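You operate a simulated robot arm through the tools that you are given. There is no shell and no other tool.

The job below is to be done with a simulated robot arm. You get a single attempt, and the scene is never put back.

JOB
Crank the twine back to 2 wraps, tie the box and shelve it.
Fine: the box on the winder has four, one crank notch a wrap; TIE lever, clamp to OPEN, then the raised shelf. Set down upright: beige pencil box.
Where things are to end (x, y in the base frame): beige pencil box within 60 mm of [760, 870].

It is judged by the outcome, as a careful person would: the job done as asked, and still so three seconds after it is handed in. It fails if anything else is knocked over, pushed out of place, dropped, spilled or broken.

ROBOT AND FRAMES
A 6-joint arm with a three-finger gripper, fixed in place. Base frame: the origin is at the foot of the arm, x ahead of it, y to its left, z up. Lengths are in mm, angles in rad, forces in N, time in s.
Its first joint turns from -2.897 to 2.897 rad. Payload 4.89 kg.
The tool frame sits at the grasp point between the pads (the TCP): z along the fingers, y along the line on which they close. The tips reach 30 mm beyond it. The gripper opens to 164 mm. The gripper's body begins 125 mm behind the TCP.
Orientation is that of the tool frame in the base frame, as [roll, pitch, yaw] about the fixed x, y, z axes, in that order (R = Rz(yaw) Ry(pitch) Rx(roll)). With the fingers straight down and closing along the base's y, the tool's x points along the base's -x, its y along +y and its z along -z.

CONTROLS
- The arm moves only by the tool play_rows. Its argument "commands" is a list of rows, each a list of 7 numbers: the shift along the base's x, y, z in mm, then the turn, a rotation vector about the base's x, y, z in rad, then the opening, from 0 (shut) to 1 (fully open). In form: [[dx, dy, dz, wx, wy, wz, jaw], ...]. A call has 1 to 20 rows; each row is the pose to reach, as a shift and turn from the pose commanded when the call began. Each row takes 0.2 s and may step no farther than 50 mm and 0.15 rad from the row before; otherwise, or with a gripper value out of range, the whole call is refused. A pose out of reach is approached as far as the arm can. The call stops where the force on the tool passes 70 N (or 10 N more than at its start, if that is more) or the arm is blocked; 0.2 s more then pass. Each finger travels about 108 mm/s and halts on what it meets, pressing with about 28 N; the grip force reading is that of the motor and also rises with nothing between the fingers. The clock runs only during rows and for 0.2 s after the last one: add rows that repeat a pose to give the fingers time. It gives the time, the measured TCP pose, the force on the tool (base axes), the opening and the grip force at its end, in the units of the frame above (readings bear some noise), with the torque about the TCP (base axes, N m) and any sound that the robot's microphone picked up.
- Cameras (640 x 400 px; columns grow to the right, rows downward): "scene" is fixed at [221.1, 509, 1632.7]; the picture's right is [0.02, -1.00, 0.00], its down [-0.71, -0.02, -0.71] and it looks along [0.71, 0.02, -0.71] (base axes); focal length 293 px, centre (320, 200). "wrist" rides on the gripper at [76, -2, -152] in the tool frame; the picture's right is [0.02, 1.00, 0.00], its down [-0.88, 0.02, -0.47] and it looks along [-0.47, 0.01, 0.88] (tool axes); focal length 247 px, centre (320, 200). There is no depth. A picture from a camera that has moved, and an enlarged one, comes with that camera's place and axes in the base frame and with its lens. The place of the scene camera against the robot may be out by one fixed shift of up to 12 mm in any direction.
- capture(camera): a new picture of that camera. It takes no simulated time.
- slide_trunk(by): slides the trunk up (or, below 0, down) by that many mm; the arm rides with it, the base frame stays. It gives what a move gives, with no picture.
- enlarge(camera, box): a new picture of the part [left, top, right, bottom] of that camera's present view, enlarged. It takes no simulated time.
- hand_in(): hands the job in; it is judged then, once.

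Places have to be worked out from the pictures, the camera data and where the tool is seen. Open the gripper and draw the arm clear of the work before you hand the job in, unless the task says otherwise.

The tools are called after "Emit:" by a JSON object that holds its "name" and its "arguments". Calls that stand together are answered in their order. play_rows: Moves the arm, as the interface text tells. Its arguments: {"type":"object","properties":{"commands":{"type":"array"}},"required":["commands"]} The other tools are called the same way: slide_trunk (by) slides the trunk up or down; capture (camera) takes a picture; enlarge (camera, box) takes an enlarged picture of a part of a camera's view; hand_in () hands the job in.

At the start:

```text
t: 0.0
position: [495.2, 199.2, 1295.2]
tool_rot: [3.141, -0.002, 3.141]
wrist_force: [-0.3, 0.2, -0.3]
ft_torque: [0.0, 0.0, -0.02]
width: 164.2
grasp_force: 0.1
trunk travel left (down, up): [-225.0, 165.0]
```

scene: 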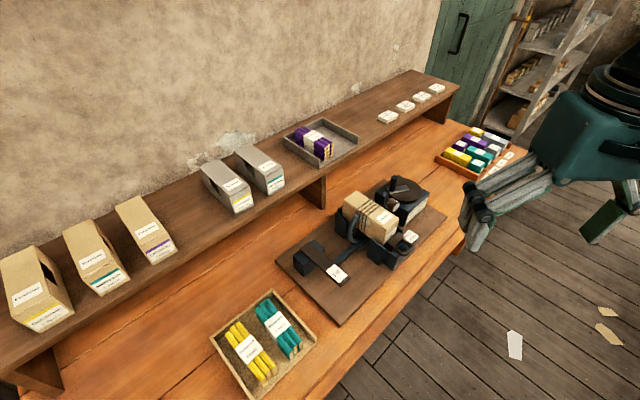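
wrist: 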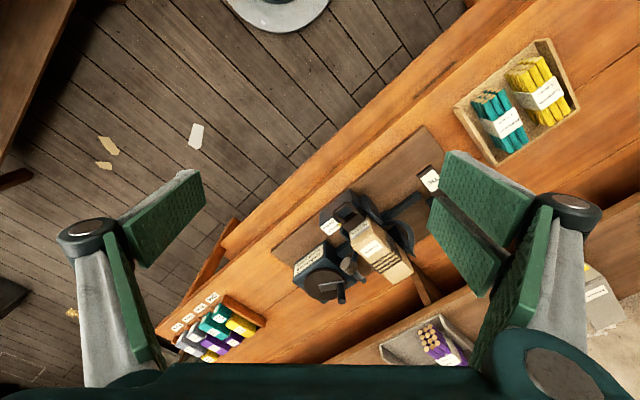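

I'll begin by looking closely at the winder and the shelf in both cameras.

Emit:
{"name": "enlarge", "arguments": {"camera": "scene", "box": [270, 160, 450, 320]}}

Emit:
{"name": "enlarge", "arguments": {"camera": "wrist", "box": [270, 140, 450, 320]}}

Emit:
{"name": "enlarge", "arguments": {"camera": "scene", "box": [0, 120, 300, 340]}}

Emit:
{"name": "enlarge", "arguments": {"camera": "scene", "box": [340, 170, 440, 270]}}

```text
2.50 times, centred on (360, 240) of scene
camera zoom: at [221.1, 509.0, 1632.7], right [0.02, -1.0, 0.0], down [-0.71, -0.02, -0.71], along [0.71, 0.02, -0.71], focal length 732 px, centre (220, 100)
```

zoom: 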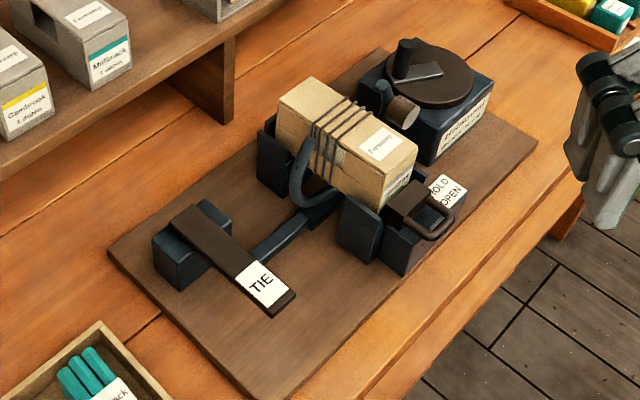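

```text
2.22 times, centred on (360, 230) of wrist
camera zoom: at [420.7, 198.7, 1447.2], right [-0.02, 1.0, 0.0], down [0.88, 0.02, 0.47], along [0.47, 0.01, -0.88], focal length 549 px, centre (231, 133)
```

zoom: 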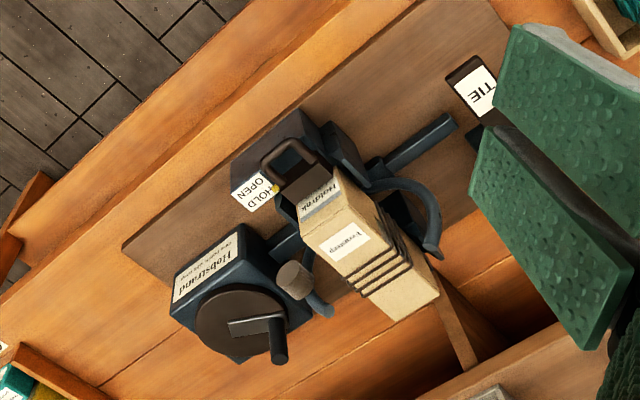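

```text
1.82 times, centred on (150, 230) of scene
camera zoom: at [221.1, 509.0, 1632.7], right [0.02, -1.0, 0.0], down [-0.71, -0.02, -0.71], along [0.71, 0.02, -0.71], focal length 532 px, centre (629, 146)
```

zoom: 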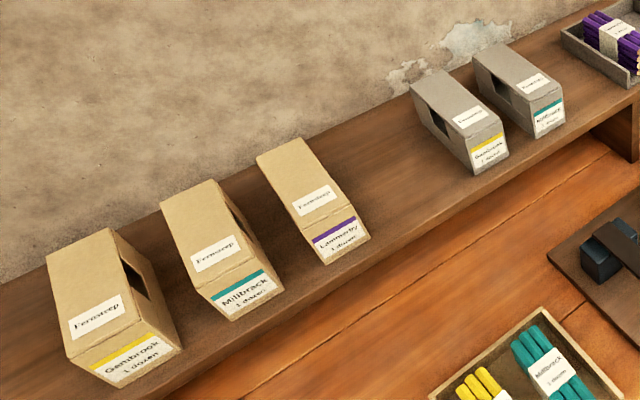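

```text
4.00 times, centred on (390, 220) of scene
camera zoom: at [221.1, 509.0, 1632.7], right [0.02, -1.0, 0.0], down [-0.71, -0.02, -0.71], along [0.71, 0.02, -0.71], focal length 1172 px, centre (40, 120)
```

zoom: 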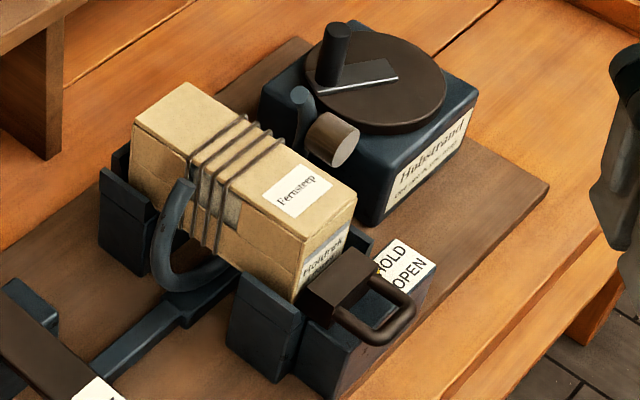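

The winder lies roughly 45° to the base with the box centre near (842, 371), crank near (972, 222, 936), TIE label near (658, 472, 900). I'll move the wrist camera closer, staying high, to see details.

Emit:
{"name": "play_rows", "arguments": {"commands": [[45, 15, 0, 0, 0, 0, 1], [90, 30, 0, 0, 0, 0, 1], [135, 45, 0, 0, 0, 0, 1], [180, 60, -10, 0, 0, 0, 1], [215, 70, -30, 0, 0, 0, 0.6], [215, 70, -50, 0, 0, 0, 0.3], [215, 70, -50, 0, 0, 0, 0.1], [215, 70, -50, 0, 0, 0, 0], [215, 70, -50, 0, 0, 0, 0]]}}

Emit:
{"name": "capture", "arguments": {"camera": "wrist"}}

Emit:
{"name": "capture", "arguments": {"camera": "scene"}}

```text
t: 2.0
position: [710.6, 268.7, 1244.0]
tool_rot: [-3.141, 0.001, 3.141]
wrist_force: [-0.3, -0.4, -0.3]
ft_torque: [0.04, -0.05, 0.04]
width: 0.0
grasp_force: 28.4
trunk travel left (down, up): [-225.0, 165.0]
```

```text
taken
camera wrist: at [634.3, 269.4, 1396.9], right [-0.02, 1.0, 0.0], down [0.88, 0.02, 0.47], along [0.47, 0.01, -0.88], focal length 247 px, centre (320, 200)
```

wrist: 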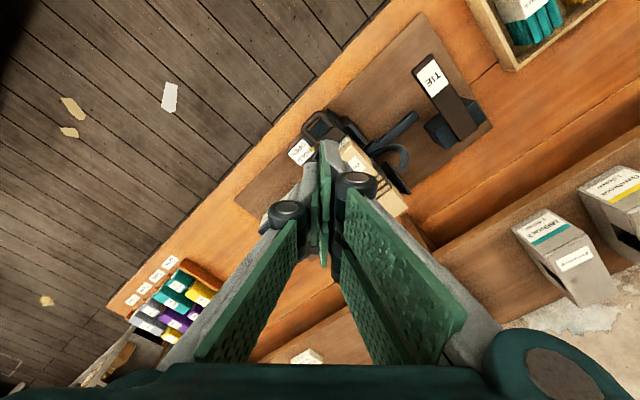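

```text
taken
```

scene: 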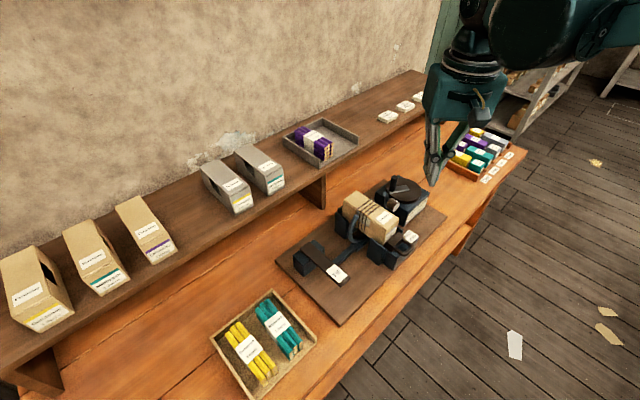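

The closed gripper blocks the view; I'll open it and yaw the tool 45° to line up with the box and winder, then look again.

Emit:
{"name": "play_rows", "arguments": {"commands": [[0, 0, 0, 0, 0, 0.14, 0.3], [0, -5, 0, 0, 0, 0.28, 0.6], [0, -10, 0, 0, 0, 0.42, 1], [0, -15, 0, 0, 0, 0.56, 1], [0, -20, 0, 0, 0, 0.7, 1], [0, -20, 0, 0, 0, 0.7854, 1], [0, -20, 0, 0, 0, 0.7854, 1]]}}

Emit:
{"name": "capture", "arguments": {"camera": "wrist"}}

Emit:
{"name": "enlarge", "arguments": {"camera": "wrist", "box": [200, 100, 420, 240]}}

```text
t: 3.6
position: [711.1, 250.7, 1244.7]
tool_rot: [-3.141, -0.001, -2.355]
wrist_force: [0.7, -0.9, -0.1]
ft_torque: [0.0, 0.0, -0.02]
width: 163.9
grasp_force: 0.0
trunk travel left (down, up): [-225.0, 165.0]
```

```text
taken
camera wrist: at [659.8, 195.7, 1397.0], right [-0.72, 0.69, 0.0], down [0.61, 0.64, 0.47], along [0.33, 0.34, -0.88], focal length 247 px, centre (320, 200)
```

wrist: 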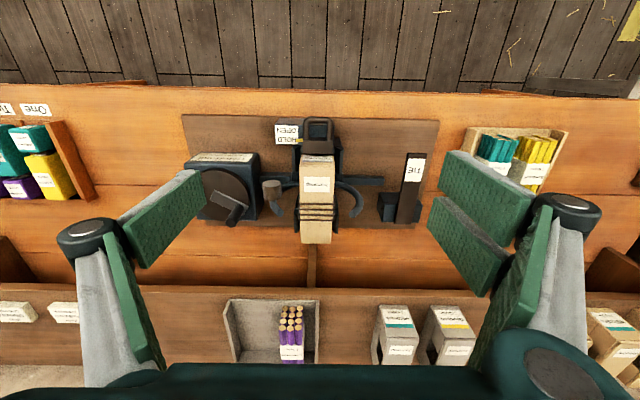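

```text
2.86 times, centred on (310, 170) of wrist
camera zoom: at [659.8, 195.7, 1397.0], right [-0.72, 0.69, 0.0], down [0.61, 0.64, 0.47], along [0.33, 0.34, -0.88], focal length 706 px, centre (349, 286)
```

zoom: 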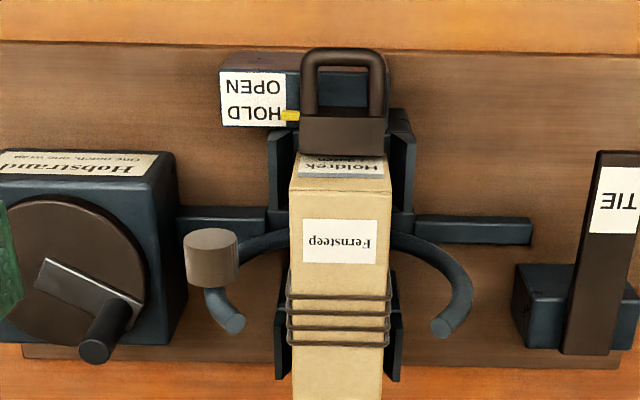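

The view is well aligned now. I'll zoom in on the crank label, clamp lever and TIE lever from both cameras.

Emit:
{"name": "enlarge", "arguments": {"camera": "scene", "box": [375, 170, 435, 230]}}

Emit:
{"name": "enlarge", "arguments": {"camera": "scene", "box": [365, 215, 425, 275]}}

Emit:
{"name": "enlarge", "arguments": {"camera": "scene", "box": [280, 225, 360, 295]}}

Emit:
{"name": "enlarge", "arguments": {"camera": "wrist", "box": [180, 140, 280, 230]}}

Emit:
{"name": "enlarge", "arguments": {"camera": "wrist", "box": [265, 110, 365, 180]}}

```text
6.67 times, centred on (405, 200) of scene
camera zoom: at [221.1, 509.0, 1632.7], right [0.02, -1.0, 0.0], down [-0.71, -0.02, -0.71], along [0.71, 0.02, -0.71], focal length 1953 px, centre (-247, 200)
```

zoom: 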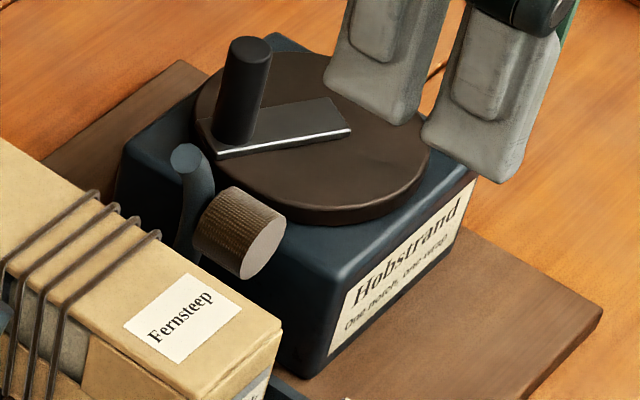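

```text
6.67 times, centred on (395, 245) of scene
camera zoom: at [221.1, 509.0, 1632.7], right [0.02, -1.0, 0.0], down [-0.71, -0.02, -0.71], along [0.71, 0.02, -0.71], focal length 1953 px, centre (-180, -100)
```

zoom: 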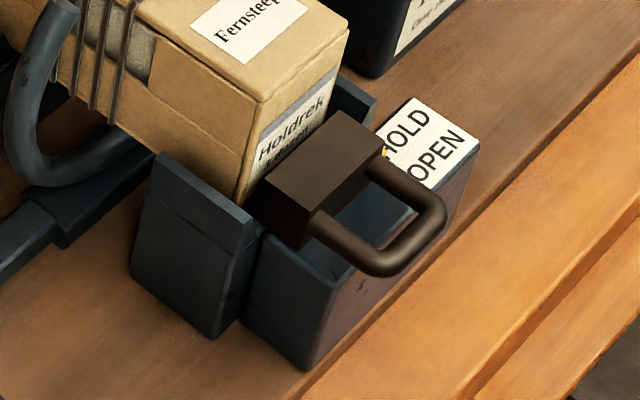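

```text
5.71 times, centred on (320, 260) of scene
camera zoom: at [221.1, 509.0, 1632.7], right [0.02, -1.0, 0.0], down [-0.71, -0.02, -0.71], along [0.71, 0.02, -0.71], focal length 1674 px, centre (320, -143)
```

zoom: 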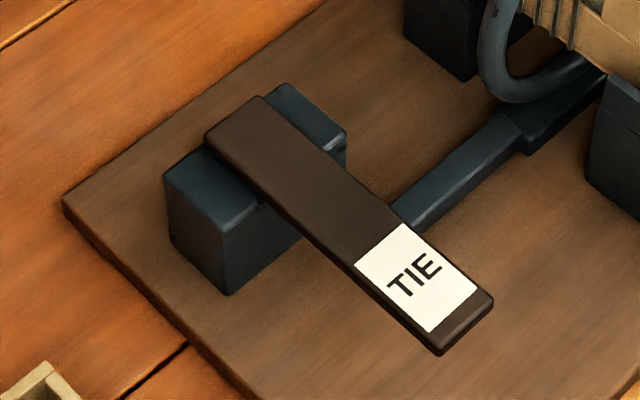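

```text
4.44 times, centred on (230, 185) of wrist
camera zoom: at [659.8, 195.7, 1397.0], right [-0.72, 0.69, 0.0], down [0.61, 0.64, 0.47], along [0.33, 0.34, -0.88], focal length 1098 px, centre (720, 267)
```

zoom: 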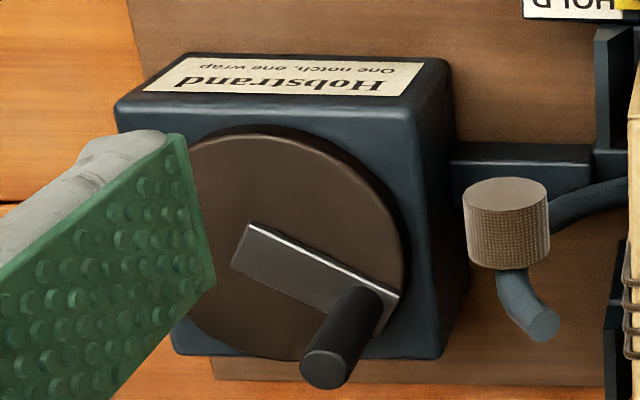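

```text
5.71 times, centred on (315, 145) of wrist
camera zoom: at [659.8, 195.7, 1397.0], right [-0.72, 0.69, 0.0], down [0.61, 0.64, 0.47], along [0.33, 0.34, -0.88], focal length 1411 px, centre (349, 514)
```

zoom: 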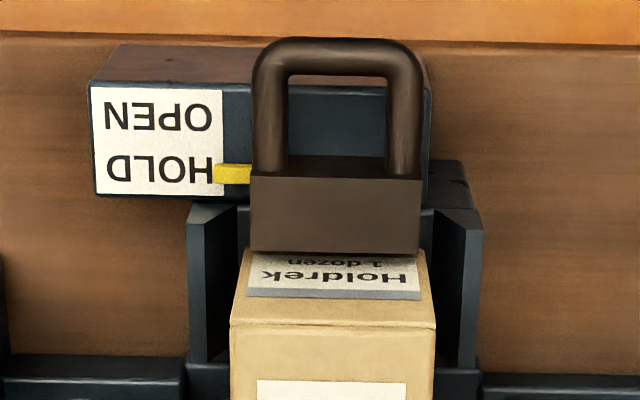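

Clamp slider pulls toward the operator from HOLD to OPEN; the crank has a vertical peg; the label reads "One notch, one wrap". I'll shift the wrist camera toward the crank to get a second view for triangulation.

Emit:
{"name": "play_rows", "arguments": {"commands": [[30, -25, 0, 0, 0, 0, 1], [60, -50, 0, 0, 0, 0, 1], [90, -75, 0, 0, 0, 0, 1], [120, -90, 0, 0, 0, 0, 1], [120, -90, 0, 0, 0, 0, 1]]}}

Emit:
{"name": "capture", "arguments": {"camera": "wrist"}}

Emit:
{"name": "enlarge", "arguments": {"camera": "wrist", "box": [250, 130, 400, 230]}}

Emit:
{"name": "enlarge", "arguments": {"camera": "wrist", "box": [360, 100, 500, 200]}}

```text
t: 4.8
position: [833.9, 156.8, 1242.9]
tool_rot: [3.141, 0.0, -2.356]
wrist_force: [1.5, -0.7, -0.2]
ft_torque: [0.02, 0.09, 0.01]
width: 164.2
grasp_force: 0.1
trunk travel left (down, up): [-225.0, 165.0]
```

```text
taken
camera wrist: at [781.5, 103.8, 1397.1], right [-0.72, 0.69, 0.0], down [0.61, 0.64, 0.47], along [0.33, 0.34, -0.88], focal length 247 px, centre (320, 200)
```

wrist: 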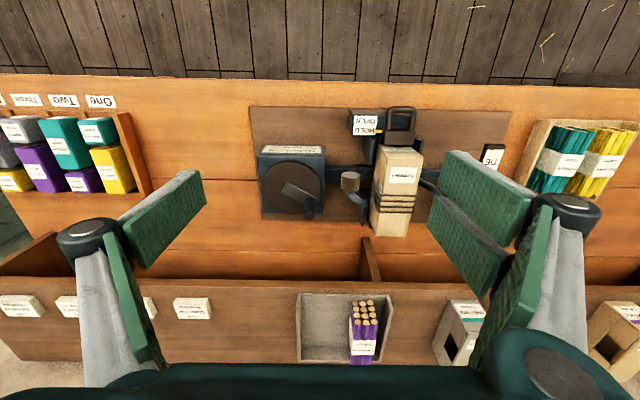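

```text
4.00 times, centred on (325, 180) of wrist
camera zoom: at [781.5, 103.8, 1397.1], right [-0.72, 0.69, 0.0], down [0.61, 0.64, 0.47], along [0.33, 0.34, -0.88], focal length 988 px, centre (300, 280)
```

zoom: 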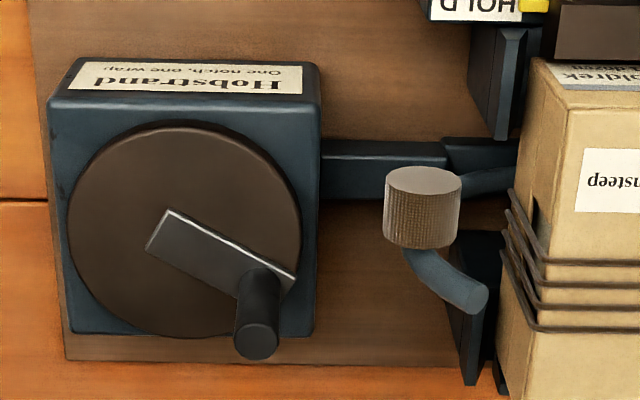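

```text
4.00 times, centred on (430, 150) of wrist
camera zoom: at [781.5, 103.8, 1397.1], right [-0.72, 0.69, 0.0], down [0.61, 0.64, 0.47], along [0.33, 0.34, -0.88], focal length 988 px, centre (-120, 400)
```

zoom: 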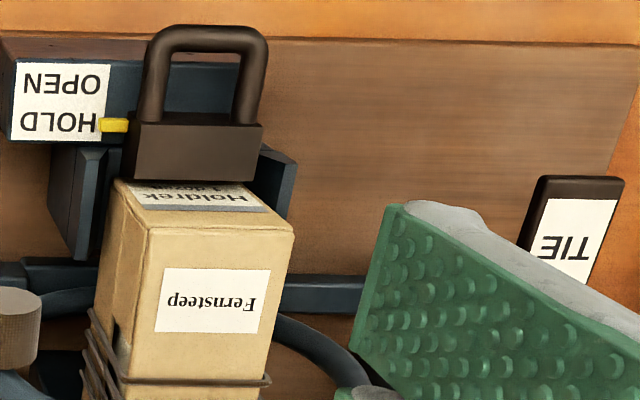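

Triangulated: peg top ≈ (965, 266, 1001), disc centre ≈ (974, 218, 938), box 63×166 with top at z≈988. I'll move above the peg at a safe height, turning the gripper so it closes along the peg's direction of travel.

Emit:
{"name": "play_rows", "arguments": {"commands": [[15, 12, 0, 0, 0, 0.15, 0.8], [30, 24, 0, 0, 0, 0.3, 0.6], [45, 36, 0, 0, 0, 0.45, 0.4], [60, 48, 0, 0, 0, 0.6, 0.4], [75, 60, 0, 0, 0, 0.75, 0.4], [90, 72, 0, 0, 0, 0.9, 0.4], [105, 84, -10, 0, 0, 1.05, 0.4], [120, 98, -30, 0, 0, 1.2, 0.4], [131, 108, -60, 0, 0, 1.34, 0.4], [131, 108, -100, 0, 0, 1.34, 0.4], [131, 108, -100, 0, 0, 1.34, 0.4]]}}

Emit:
{"name": "capture", "arguments": {"camera": "wrist"}}

Emit:
{"name": "capture", "arguments": {"camera": "scene"}}

```text
t: 7.2
position: [960.9, 269.2, 1143.7]
tool_rot: [-3.14, -0.001, -1.017]
wrist_force: [0.5, -0.3, -0.3]
ft_torque: [-0.08, 0.08, -0.01]
width: 65.6
grasp_force: 0.0
trunk travel left (down, up): [-225.0, 165.0]
```

```text
taken
camera wrist: at [1003.5, 207.1, 1296.5], right [-0.84, -0.55, 0.0], down [-0.48, 0.74, 0.47], along [-0.26, 0.4, -0.88], focal length 247 px, centre (320, 200)
```

wrist: 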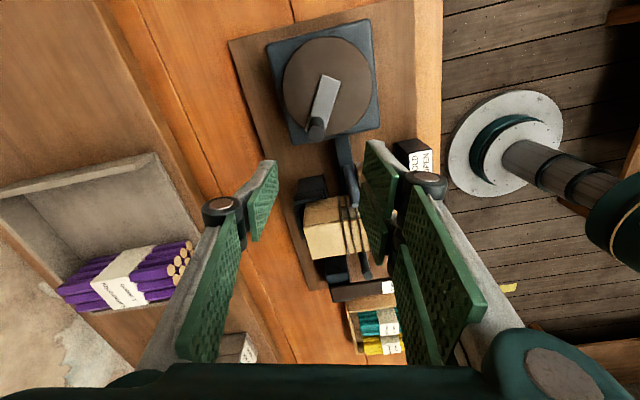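

```text
taken
```

scene: 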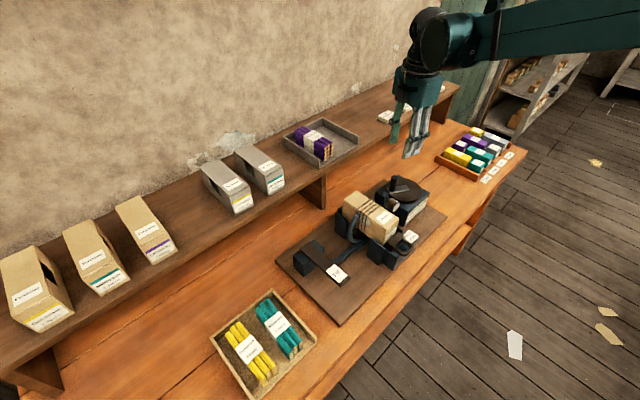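

Reached above the peg with no trouble. I'll zoom to refine the peg's place before descending.

Emit:
{"name": "enlarge", "arguments": {"camera": "wrist", "box": [260, 20, 390, 150]}}

Emit:
{"name": "enlarge", "arguments": {"camera": "wrist", "box": [270, 130, 400, 290]}}

```text
3.08 times, centred on (325, 85) of wrist
camera zoom: at [1003.5, 207.1, 1296.5], right [-0.84, -0.55, 0.0], down [-0.48, 0.74, 0.47], along [-0.26, 0.4, -0.88], focal length 760 px, centre (305, 554)
```

zoom: 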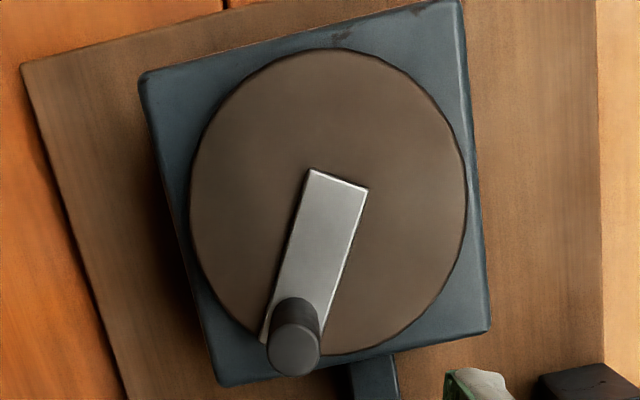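

```text
2.50 times, centred on (335, 210) of wrist
camera zoom: at [1003.5, 207.1, 1296.5], right [-0.84, -0.55, 0.0], down [-0.48, 0.74, 0.47], along [-0.26, 0.4, -0.88], focal length 617 px, centre (282, 175)
```

zoom: 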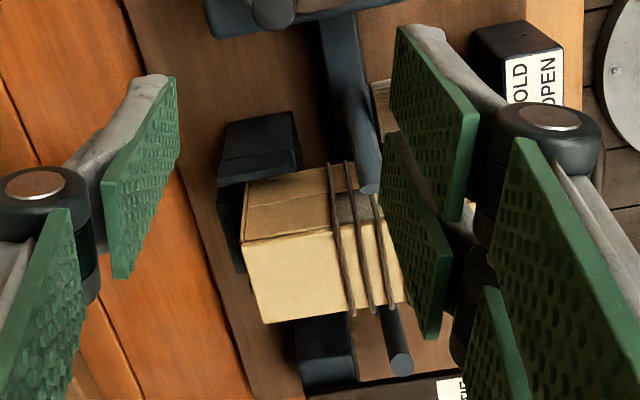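

Peg is about 8 mm off from the TCP along the tool's x; I'll correct and descend around it with the gripper open, stopping with tips at about z 956.

Emit:
{"name": "play_rows", "arguments": {"commands": [[6, -4, -45, 0, 0, 0, 0.4], [6, -4, -90, 0, 0, 0, 0.4], [6, -4, -125, 0, 0, 0, 0.4], [6, -4, -145, 0, 0, 0, 0.4], [6, -4, -158, 0, 0, 0, 0.4], [6, -4, -158, 0, 0, 0, 0.4]]}}

Emit:
{"name": "capture", "arguments": {"camera": "wrist"}}

Emit:
{"name": "enlarge", "arguments": {"camera": "scene", "box": [340, 140, 460, 240]}}

```text
t: 8.6
position: [968.4, 262.3, 984.8]
tool_rot: [-3.141, -0.001, -1.016]
wrist_force: [0.2, 0.4, 0.2]
ft_torque: [-0.02, -0.02, 0.0]
width: 65.7
grasp_force: 0.0
trunk travel left (down, up): [-225.0, 165.0]
```

```text
taken
camera wrist: at [1010.8, 200.8, 1138.8], right [-0.84, -0.54, 0.0], down [-0.48, 0.74, 0.47], along [-0.26, 0.4, -0.88], focal length 247 px, centre (320, 200)
```

wrist: 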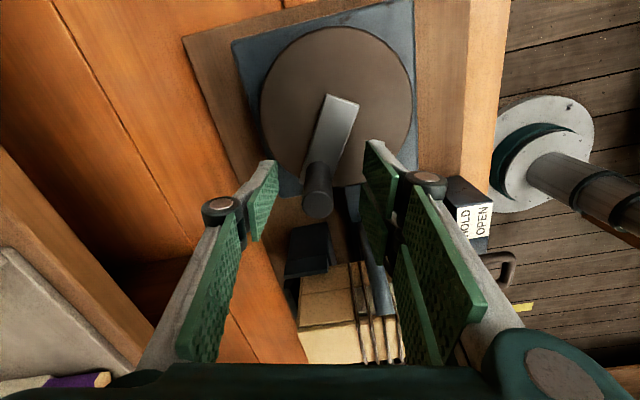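

```text
4.00 times, centred on (400, 190) of scene
camera zoom: at [221.1, 509.0, 1632.7], right [0.02, -1.0, 0.0], down [-0.71, -0.02, -0.71], along [0.71, 0.02, -0.71], focal length 1172 px, centre (0, 240)
```

zoom: 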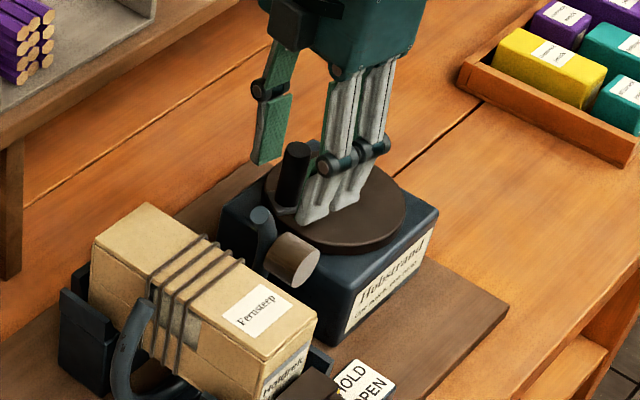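

The fingers straddle the peg with the box still showing four wraps. I'll close on the peg and turn counter-clockwise a small amount, listening for a click.

Emit:
{"name": "play_rows", "arguments": {"commands": [[0, 0, 0, 0, 0, 0, 0.1], [0, 0, 0, 0, 0, 0, 0.05], [0, 0, 0, 0, 0, 0, 0.05], [-4.1, -1.2, 0, 0, 0, 0.087, 0.05], [-8.2, -2.7, 0, 0, 0, 0.174, 0.05], [-12.0, -4.6, 0, 0, 0, 0.262, 0.05]]}}

Emit:
{"name": "capture", "arguments": {"camera": "wrist"}}

Emit:
{"name": "enlarge", "arguments": {"camera": "scene", "box": [340, 140, 460, 240]}}

```text
t: 10.0
position: [955.8, 257.5, 984.9]
tool_rot: [3.14, 0.0, -0.751]
wrist_force: [6.2, 0.3, 1.0]
ft_torque: [-0.11, -0.33, 0.18]
width: 21.4
grasp_force: 45.7
trunk travel left (down, up): [-225.0, 165.0]
```

```text
taken
camera wrist: at [1013.6, 209.0, 1138.8], right [-0.67, -0.74, 0.0], down [-0.66, 0.59, 0.47], along [-0.35, 0.32, -0.88], focal length 247 px, centre (320, 200)
```

wrist: 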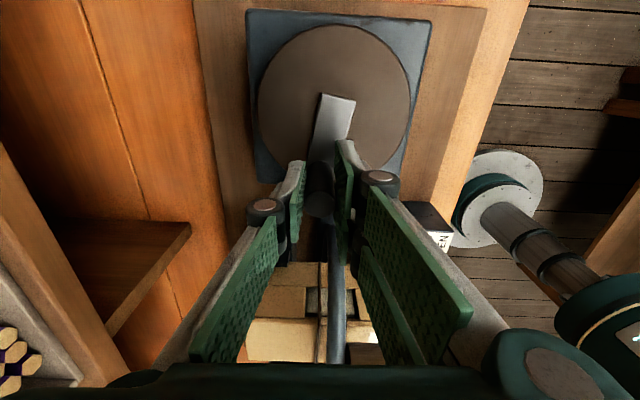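

```text
4.00 times, centred on (400, 190) of scene
camera zoom: at [221.1, 509.0, 1632.7], right [0.02, -1.0, 0.0], down [-0.71, -0.02, -0.71], along [0.71, 0.02, -0.71], focal length 1172 px, centre (0, 240)
```

zoom: 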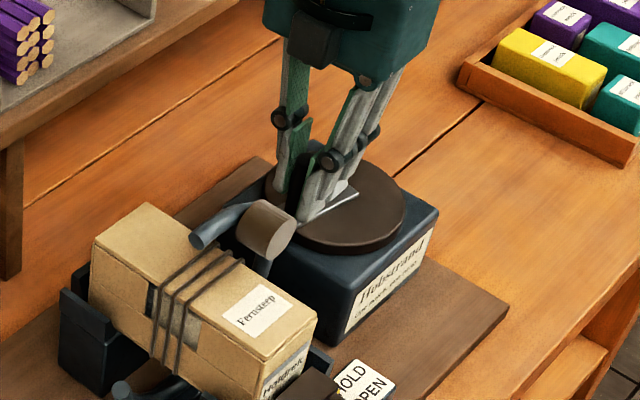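

The ring swung with the crank and the wraps seem to be decreasing, so counter-clockwise is "back". I'll count wraps closely.

Emit:
{"name": "enlarge", "arguments": {"camera": "scene", "box": [350, 185, 420, 250]}}

Emit:
{"name": "enlarge", "arguments": {"camera": "wrist", "box": [220, 180, 420, 370]}}

```text
6.15 times, centred on (385, 218) of scene
camera zoom: at [221.1, 509.0, 1632.7], right [0.02, -1.0, 0.0], down [-0.71, -0.02, -0.71], along [0.71, 0.02, -0.71], focal length 1802 px, centre (-80, 92)
```

zoom: 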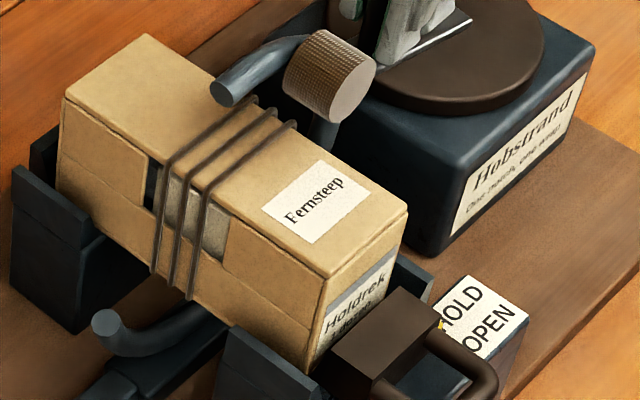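

```text
2.11 times, centred on (320, 275) of wrist
camera zoom: at [1013.6, 209.0, 1138.8], right [-0.67, -0.74, 0.0], down [-0.66, 0.59, 0.47], along [-0.35, 0.32, -0.88], focal length 520 px, centre (320, 42)
```

zoom: 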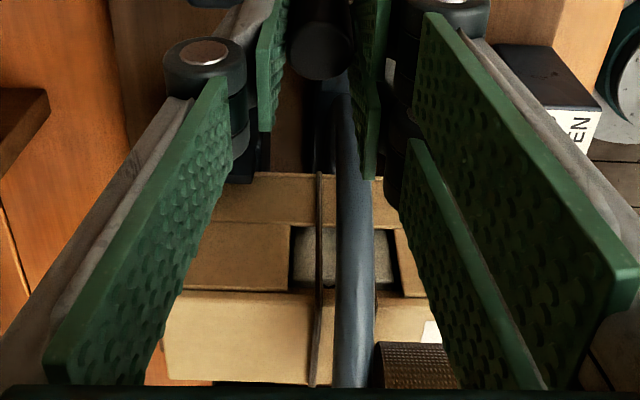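

Three wraps now after about 15° of turning. I'll continue in small steps to locate the notch.

Emit:
{"name": "play_rows", "arguments": {"commands": [[-3.7, -2.2, 0, 0, 0, 0.087, 0.05], [-3.7, -2.2, 0, 0, 0, 0.087, 0.05]]}}

Emit:
{"name": "enlarge", "arguments": {"camera": "scene", "box": [340, 160, 440, 250]}}

```text
t: 10.6
position: [953.2, 256.2, 985.5]
tool_rot: [-3.14, 0.0, -0.667]
wrist_force: [5.5, -1.9, -6.8]
ft_torque: [-0.43, -0.61, 0.13]
width: 21.5
grasp_force: 45.3
trunk travel left (down, up): [-225.0, 165.0]
```

```text
4.44 times, centred on (390, 205) of scene
camera zoom: at [221.1, 509.0, 1632.7], right [0.02, -1.0, 0.0], down [-0.71, -0.02, -0.71], along [0.71, 0.02, -0.71], focal length 1302 px, centre (9, 178)
```

zoom: 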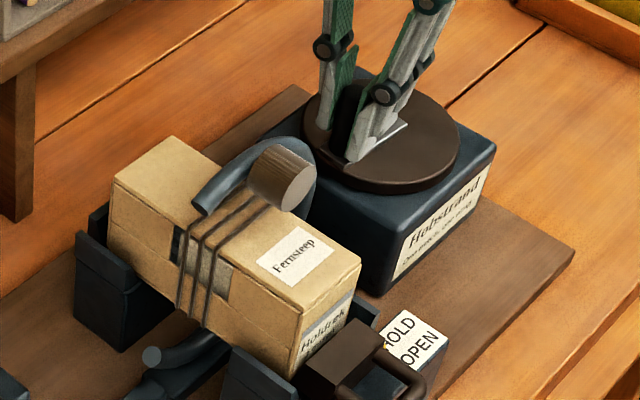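

Still three wraps and light resistance; the ring is moving away from the gripper. Continuing by another 10°.

Emit:
{"name": "play_rows", "arguments": {"commands": [[-3.5, -2.6, 0, 0, 0, 0.087, 0.05], [-6.8, -5.4, 0, 0, 0, 0.174, 0.05], [-6.8, -5.4, 0, 0, 0, 0.174, 0.05]]}}

Emit:
{"name": "enlarge", "arguments": {"camera": "scene", "box": [340, 160, 440, 250]}}

```text
t: 11.4
position: [945.1, 248.4, 986.2]
tool_rot: [-3.142, 0.001, -0.49]
wrist_force: [13.3, -4.9, -3.9]
ft_torque: [-0.11, -0.44, 0.18]
width: 21.1
grasp_force: 44.7
trunk travel left (down, up): [-225.0, 165.0]
```

```text
4.44 times, centred on (390, 205) of scene
camera zoom: at [221.1, 509.0, 1632.7], right [0.02, -1.0, 0.0], down [-0.71, -0.02, -0.71], along [0.71, 0.02, -0.71], focal length 1302 px, centre (9, 178)
```

zoom: 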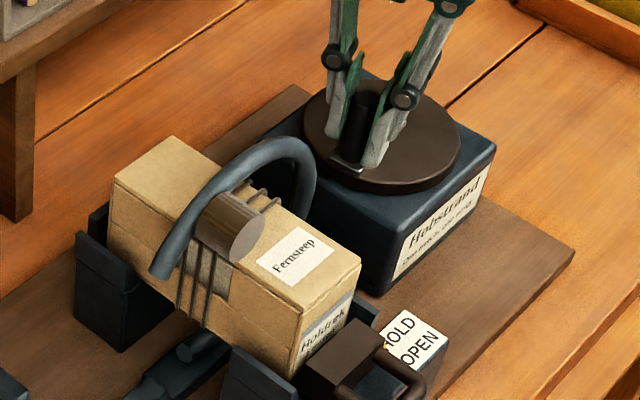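

Ring is swinging over the box, count still three, reading about 30° of crank. I'll continue in 5–10° steps without further wrist yaw.

Emit:
{"name": "play_rows", "arguments": {"commands": [[-3.0, -3.1, 0, 0, 0, 0, 0.05], [-5.7, -6.5, 0, 0, 0, 0, 0.05], [-5.7, -6.5, 0, 0, 0, 0, 0.05]]}}

Emit:
{"name": "enlarge", "arguments": {"camera": "scene", "box": [340, 160, 440, 250]}}

Emit:
{"name": "capture", "arguments": {"camera": "wrist"}}

```text
t: 12.2
position: [939.8, 243.4, 986.2]
tool_rot: [-3.142, 0.001, -0.492]
wrist_force: [9.0, 1.5, -7.1]
ft_torque: [-0.02, -0.33, 0.2]
width: 21.1
grasp_force: 45.0
trunk travel left (down, up): [-225.0, 165.0]
```

```text
4.44 times, centred on (390, 205) of scene
camera zoom: at [221.1, 509.0, 1632.7], right [0.02, -1.0, 0.0], down [-0.71, -0.02, -0.71], along [0.71, 0.02, -0.71], focal length 1302 px, centre (9, 178)
```

zoom: 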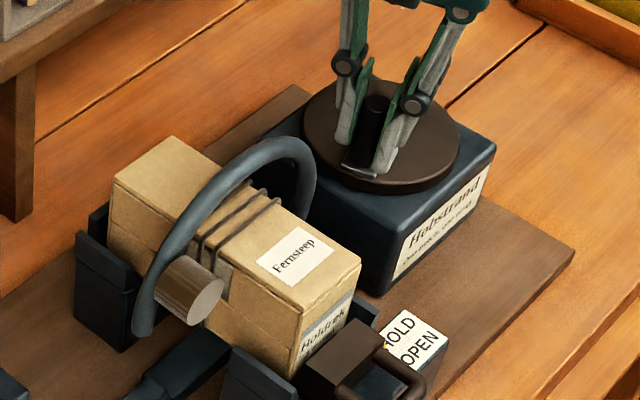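

```text
taken
camera wrist: at [1008.8, 210.8, 1138.8], right [-0.45, -0.89, 0.0], down [-0.78, 0.4, 0.47], along [-0.42, 0.21, -0.88], focal length 247 px, centre (320, 200)
```

wrist: 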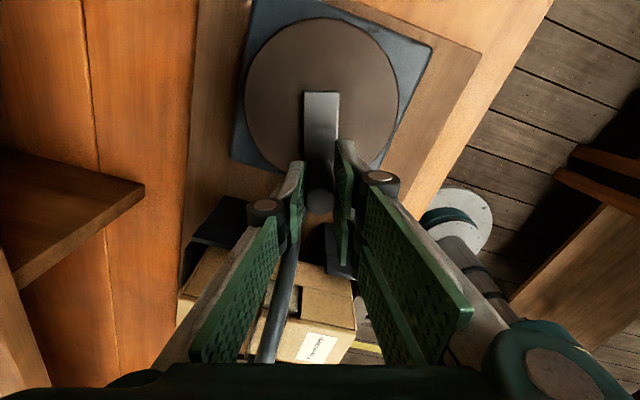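

Ring has turned about 4× the crank angle, so a notch is probably 90° of crank. I'll keep turning to 60° and then 90°, checking the picture between.

Emit:
{"name": "play_rows", "arguments": {"commands": [[-4.5, -7.3, 0, 0, 0, 0, 0.05], [-7.7, -15.4, 0, 0, 0, 0, 0.05], [-7.7, -15.4, 0, 0, 0, 0, 0.05]]}}

Emit:
{"name": "enlarge", "arguments": {"camera": "scene", "box": [340, 160, 440, 250]}}

```text
t: 13.0
position: [933.0, 227.2, 986.6]
tool_rot: [-3.142, -0.002, -0.495]
wrist_force: [33.7, -1.4, 13.2]
ft_torque: [0.11, -0.8, 0.03]
width: 20.8
grasp_force: 45.3
trunk travel left (down, up): [-225.0, 165.0]
```

```text
4.44 times, centred on (390, 205) of scene
camera zoom: at [221.1, 509.0, 1632.7], right [0.02, -1.0, 0.0], down [-0.71, -0.02, -0.71], along [0.71, 0.02, -0.71], focal length 1302 px, centre (9, 178)
```

zoom: 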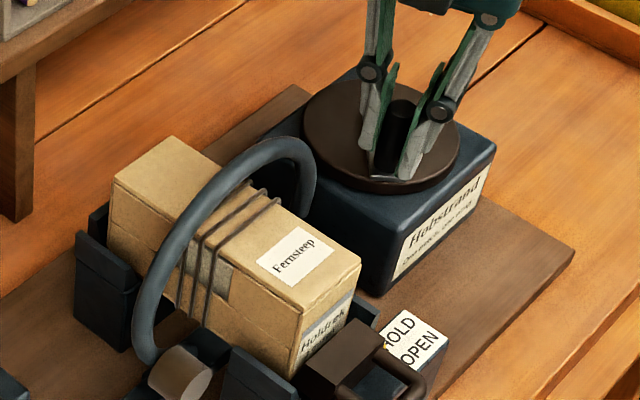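

Some sideways force (34 N) built up from my circle being slightly off, so I'll loosen the grip to a light cage around the peg and push on to about 90°, with a small centre correction and yaw.

Emit:
{"name": "play_rows", "arguments": {"commands": [[1, 0, 0, 0, 0, 0, 0.17], [2, -4.2, 0, 0, 0, 0.09, 0.17], [1, -8.5, 0, 0, 0, 0.17, 0.17], [1, -13, 0, 0, 0, 0.25, 0.17], [1, -17.1, 0, 0, 0, 0.33, 0.17], [1, -17.1, 0, 0, 0, 0.33, 0.17]]}}

Emit:
{"name": "enlarge", "arguments": {"camera": "scene", "box": [340, 160, 440, 250]}}

Emit:
{"name": "capture", "arguments": {"camera": "wrist"}}

```text
t: 14.4
position: [932.0, 211.6, 986.4]
tool_rot: [-3.14, 0.001, -0.164]
wrist_force: [0.3, 0.4, -0.5]
ft_torque: [0.02, 0.03, -0.04]
width: 28.1
grasp_force: 0.2
trunk travel left (down, up): [-225.0, 165.0]
```

```text
4.44 times, centred on (390, 205) of scene
camera zoom: at [221.1, 509.0, 1632.7], right [0.02, -1.0, 0.0], down [-0.71, -0.02, -0.71], along [0.71, 0.02, -0.71], focal length 1302 px, centre (9, 178)
```

zoom: 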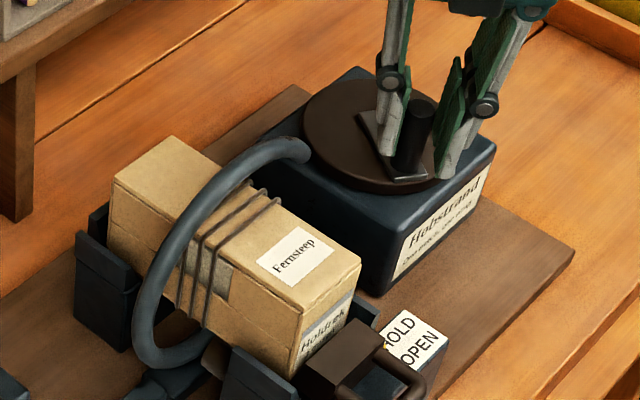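

```text
taken
camera wrist: at [1009.4, 202.2, 1139.5], right [-0.14, -0.99, 0.0], down [-0.87, 0.12, 0.47], along [-0.47, 0.07, -0.88], focal length 247 px, centre (320, 200)
```

wrist: 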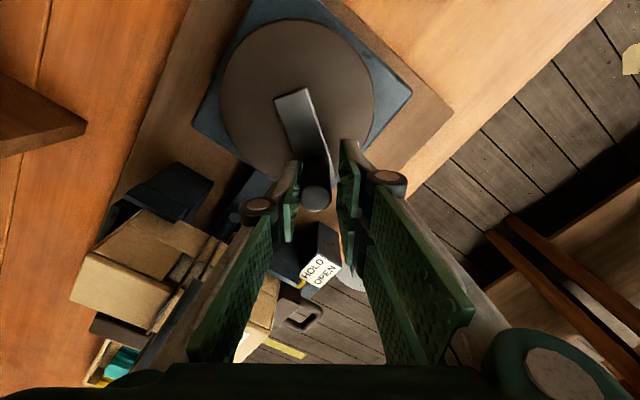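

No resistance with the cage; crank is at roughly 75°, with the ring still completing its first turn. I'll go on to about 92°.

Emit:
{"name": "play_rows", "arguments": {"commands": [[0.7, -4.3, 0, 0, 0, 0.08, 0.17], [1.5, -8.6, 0, 0, 0, 0.16, 0.17], [2.8, -12.7, 0, 0, 0, 0.2, 0.17], [2.8, -12.7, 0, 0, 0, 0.2, 0.17]]}}

Emit:
{"name": "enlarge", "arguments": {"camera": "scene", "box": [340, 160, 440, 250]}}

Emit:
{"name": "enlarge", "arguments": {"camera": "wrist", "box": [200, 0, 440, 230]}}

```text
t: 15.4
position: [936.3, 199.7, 985.3]
tool_rot: [3.141, 0.001, 0.037]
wrist_force: [-0.4, 0.2, 0.0]
ft_torque: [0.01, -0.03, 0.02]
width: 27.6
grasp_force: 0.0
trunk travel left (down, up): [-225.0, 165.0]
```

```text
4.44 times, centred on (390, 205) of scene
camera zoom: at [221.1, 509.0, 1632.7], right [0.02, -1.0, 0.0], down [-0.71, -0.02, -0.71], along [0.71, 0.02, -0.71], focal length 1302 px, centre (9, 178)
```

zoom: 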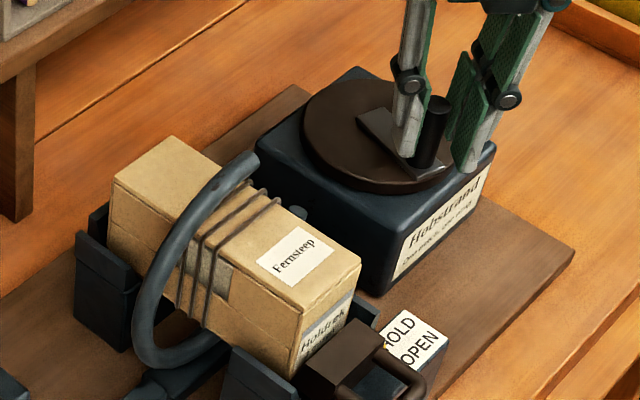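

```text
1.74 times, centred on (320, 115) of wrist
camera zoom: at [1013.5, 205.0, 1139.0], right [0.06, -1.0, 0.0], down [-0.88, -0.05, 0.47], along [-0.47, -0.03, -0.88], focal length 430 px, centre (320, 348)
```

zoom: 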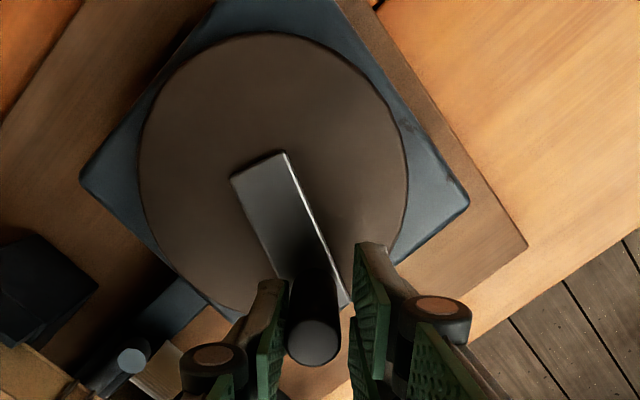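

Ring looks geared 3:1 (spool now lower-left, free end on top), so a notch is likely 120° of crank. I'll push on to about 120° and look for the ring returning to open-top.

Emit:
{"name": "play_rows", "arguments": {"commands": [[1.8, -3.9, 0, 0, 0, 0.09, 0.17], [3.6, -7.8, 0, 0, 0, 0.17, 0.17], [6.0, -11.4, 0, 0, 0, 0.26, 0.17], [8.6, -14.9, 0, 0, 0, 0.35, 0.17], [8.6, -14.9, 0, 0, 0, 0.35, 0.17]]}}

Emit:
{"name": "enlarge", "arguments": {"camera": "scene", "box": [340, 160, 440, 250]}}

Emit:
{"name": "enlarge", "arguments": {"camera": "wrist", "box": [200, 0, 440, 230]}}

```text
t: 16.6
position: [936.7, 197.3, 985.1]
tool_rot: [3.141, -0.002, 0.083]
wrist_force: [0.9, -1.8, 0.6]
ft_torque: [-0.07, 0.0, -0.01]
width: 28.7
grasp_force: 0.7
out of reach, approached as far as the arm can: row 2, 3, 4, 5
trunk travel left (down, up): [-225.0, 165.0]
```

```text
4.44 times, centred on (390, 205) of scene
camera zoom: at [221.1, 509.0, 1632.7], right [0.02, -1.0, 0.0], down [-0.71, -0.02, -0.71], along [0.71, 0.02, -0.71], focal length 1302 px, centre (9, 178)
```

zoom: 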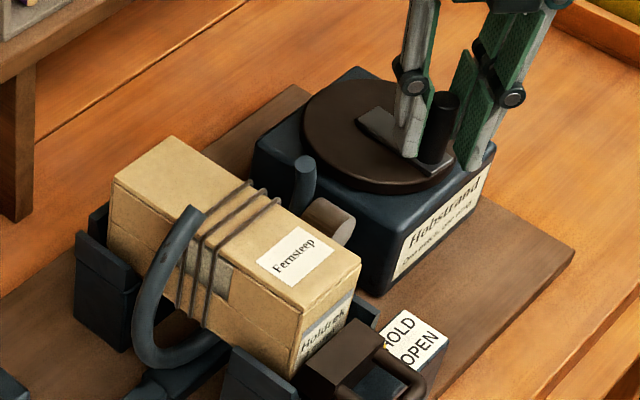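

```text
1.74 times, centred on (320, 115) of wrist
camera zoom: at [1014.1, 206.4, 1139.0], right [0.1, -0.99, 0.0], down [-0.88, -0.09, 0.47], along [-0.47, -0.05, -0.88], focal length 430 px, centre (320, 348)
```

zoom: 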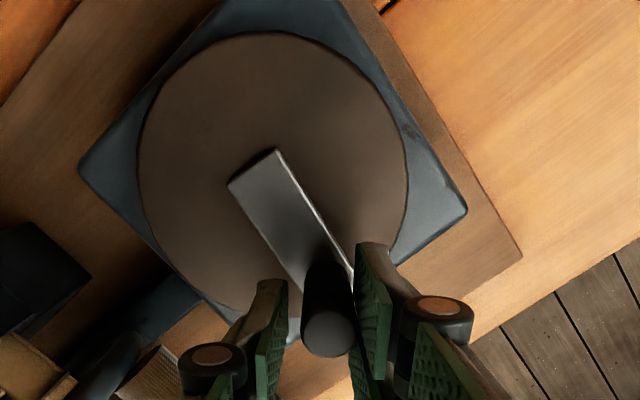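

The wrist yaw hit its joint limit, but the crank's detent pulled the peg forward against the leading finger and the ring is nearly open-topped again. I'll open the gripper to let it settle and look.

Emit:
{"name": "play_rows", "arguments": {"commands": [[0, 0, 0, 0, 0, 0, 0.4], [0, 0, 0, 0, 0, 0, 0.4]]}}

Emit:
{"name": "enlarge", "arguments": {"camera": "scene", "box": [340, 160, 440, 250]}}

Emit:
{"name": "enlarge", "arguments": {"camera": "wrist", "box": [200, 0, 440, 230]}}

```text
t: 17.2
position: [936.9, 196.5, 986.1]
tool_rot: [3.141, 0.001, 0.083]
wrist_force: [-0.3, 0.3, -0.5]
ft_torque: [-0.02, 0.0, 0.0]
width: 65.8
grasp_force: 0.1
trunk travel left (down, up): [-225.0, 165.0]
```

```text
4.44 times, centred on (390, 205) of scene
camera zoom: at [221.1, 509.0, 1632.7], right [0.02, -1.0, 0.0], down [-0.71, -0.02, -0.71], along [0.71, 0.02, -0.71], focal length 1302 px, centre (9, 178)
```

zoom: 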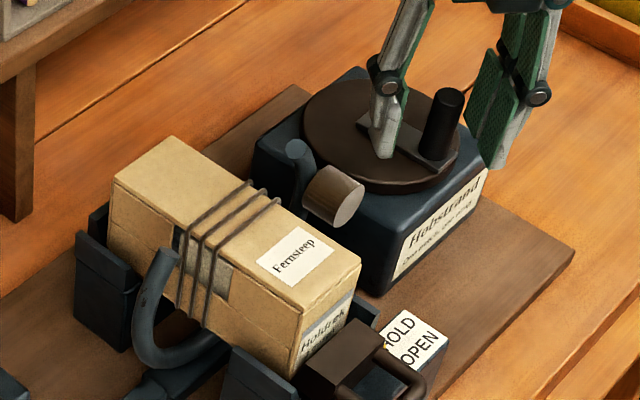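

```text
1.74 times, centred on (320, 115) of wrist
camera zoom: at [1014.1, 206.5, 1139.0], right [0.1, -0.99, 0.0], down [-0.88, -0.09, 0.47], along [-0.47, -0.05, -0.88], focal length 430 px, centre (320, 348)
```

zoom: 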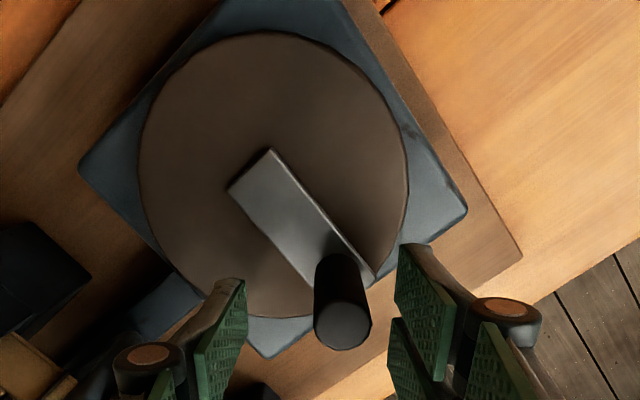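

The crank snapped into its notch: exactly 120° turned, three wraps, ring open-topped as at first. I'll lift clear of the peg and rotate the wrist back so there is range for the second notch.

Emit:
{"name": "play_rows", "arguments": {"commands": [[0, 0, 40, 0, 0, 0, 0.4], [2, -2, 80, 0, 0, 0, 0.4], [4, -4, 90, 0, 0, -0.146, 0.4], [6, -6, 90, 0, 0, -0.292, 0.4], [8, -7, 90, 0, 0, -0.438, 0.4], [11, -7, 90, 0, 0, -0.584, 0.4], [11, -7, 90, 0, 0, -0.73, 0.4], [11, -7, 90, 0, 0, -0.876, 0.4], [11, -7, 90, 0, 0, -1.022, 0.4], [11, -7, 90, 0, 0, -1.168, 0.4], [11, -7, 90, 0, 0, -1.314, 0.4], [11, -7, 90, 0, 0, -1.46, 0.4], [11, -7, 90, 0, 0, -1.606, 0.4], [11, -7, 90, 0, 0, -1.752, 0.4], [11, -7, 90, 0, 0, -1.898, 0.4], [11, -7, 90, 0, 0, -2.044, 0.4], [11, -7, 90, 0, 0, -2.19, 0.4], [11, -7, 90, 0, 0, -2.336, 0.4], [11, -7, 90, 0, 0, -2.44, 0.4]]}}

Emit:
{"name": "capture", "arguments": {"camera": "wrist"}}

Emit:
{"name": "enlarge", "arguments": {"camera": "scene", "box": [340, 140, 460, 250]}}

```text
t: 21.2
position: [948.6, 190.3, 1075.6]
tool_rot: [3.141, -0.001, -2.359]
wrist_force: [0.0, 0.2, 0.5]
ft_torque: [-0.01, 0.02, -0.01]
width: 65.6
grasp_force: 0.1
trunk travel left (down, up): [-225.0, 165.0]
```

```text
taken
camera wrist: at [896.0, 136.5, 1229.7], right [-0.72, 0.69, 0.0], down [0.61, 0.63, 0.47], along [0.33, 0.34, -0.88], focal length 247 px, centre (320, 200)
```

wrist: 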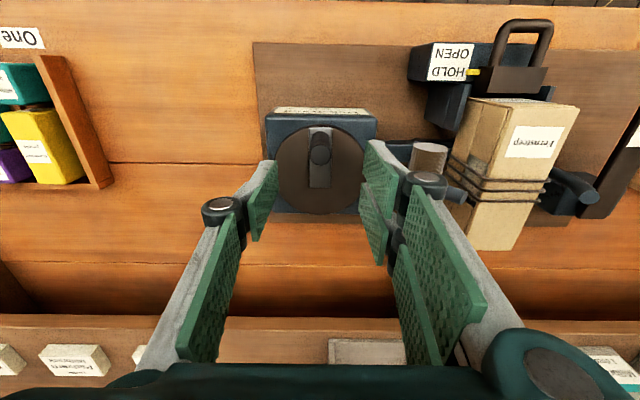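

```text
3.64 times, centred on (400, 195) of scene
camera zoom: at [221.1, 509.0, 1632.7], right [0.02, -1.0, 0.0], down [-0.71, -0.02, -0.71], along [0.71, 0.02, -0.71], focal length 1065 px, centre (29, 218)
```

zoom: 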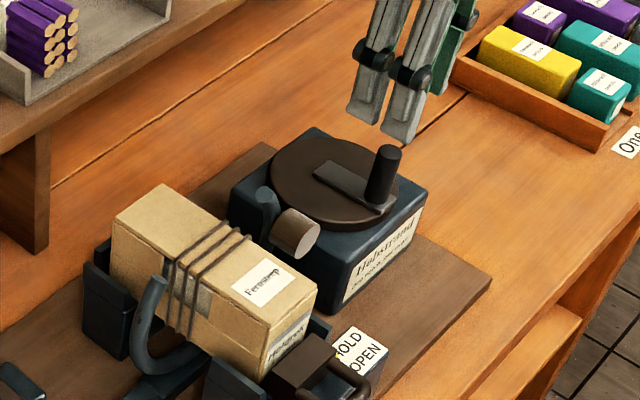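

Peg is now at ≈ (943, 184). Before engaging I'll test whether the arm can reach the far side of the disc, near where the peg will end, at working height with the tool vertical.

Emit:
{"name": "play_rows", "arguments": {"commands": [[35, -3, 0, 0, 0, 0.15, 0.4], [70, -5, 0, 0, 0, 0.3, 0.4], [75, 3, -40, 0, 0, 0.45, 0.4], [75, 3, -80, 0, 0, 0.6, 0.4], [75, 3, -86, 0, 0, 0.75, 0.4], [75, 3, -86, 0, 0, 0.9, 0.4]]}}

```text
t: 22.6
position: [1021.4, 192.1, 989.8]
tool_rot: [-3.141, -0.002, -1.455]
wrist_force: [0.7, 0.3, -0.4]
ft_torque: [-0.03, 0.04, 0.0]
width: 65.7
grasp_force: 0.0
trunk travel left (down, up): [-225.0, 165.0]
```

The far side is reachable. I'll go back up, return over the peg with yaw reset, and descend around it.

Emit:
{"name": "play_rows", "arguments": {"commands": [[0, 0, 40, 0, 0, -0.15, 0.4], [0, 0, 86, 0, 0, -0.3, 0.4], [-35, -4, 86, 0, 0, -0.45, 0.4], [-70, -8, 86, 0, 0, -0.6, 0.4], [-80, -10, 86, 0, 0, -0.75, 0.4], [-80, -10, 86, 0, 0, -0.9, 0.4], [-80, -10, 45, 0, 0, -0.9, 0.4], [-80, -10, 15, 0, 0, -0.9, 0.4], [-80, -10, -4, 0, 0, -0.9, 0.4], [-80, -10, -4, 0, 0, -0.9, 0.17], [-80, -10, -4, 0, 0, -0.9, 0.17]]}}

Emit:
{"name": "capture", "arguments": {"camera": "wrist"}}

```text
t: 25.0
position: [941.2, 184.5, 984.7]
tool_rot: [-3.14, 0.0, -2.357]
wrist_force: [0.3, -0.2, 0.2]
ft_torque: [0.01, 0.01, 0.0]
width: 27.8
grasp_force: 0.0
trunk travel left (down, up): [-225.0, 165.0]
```

```text
taken
camera wrist: at [890.0, 130.5, 1138.6], right [-0.72, 0.69, 0.0], down [0.61, 0.64, 0.47], along [0.33, 0.34, -0.88], focal length 247 px, centre (320, 200)
```

wrist: 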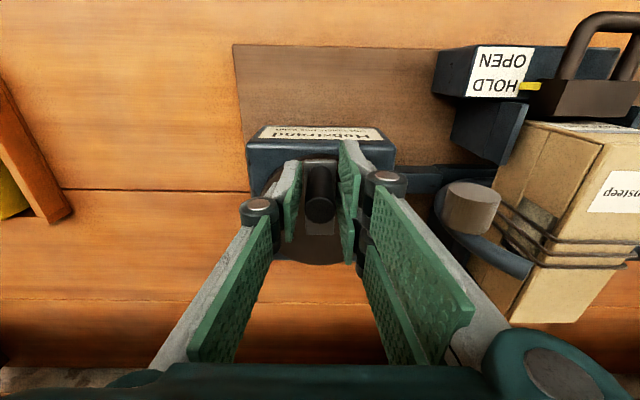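

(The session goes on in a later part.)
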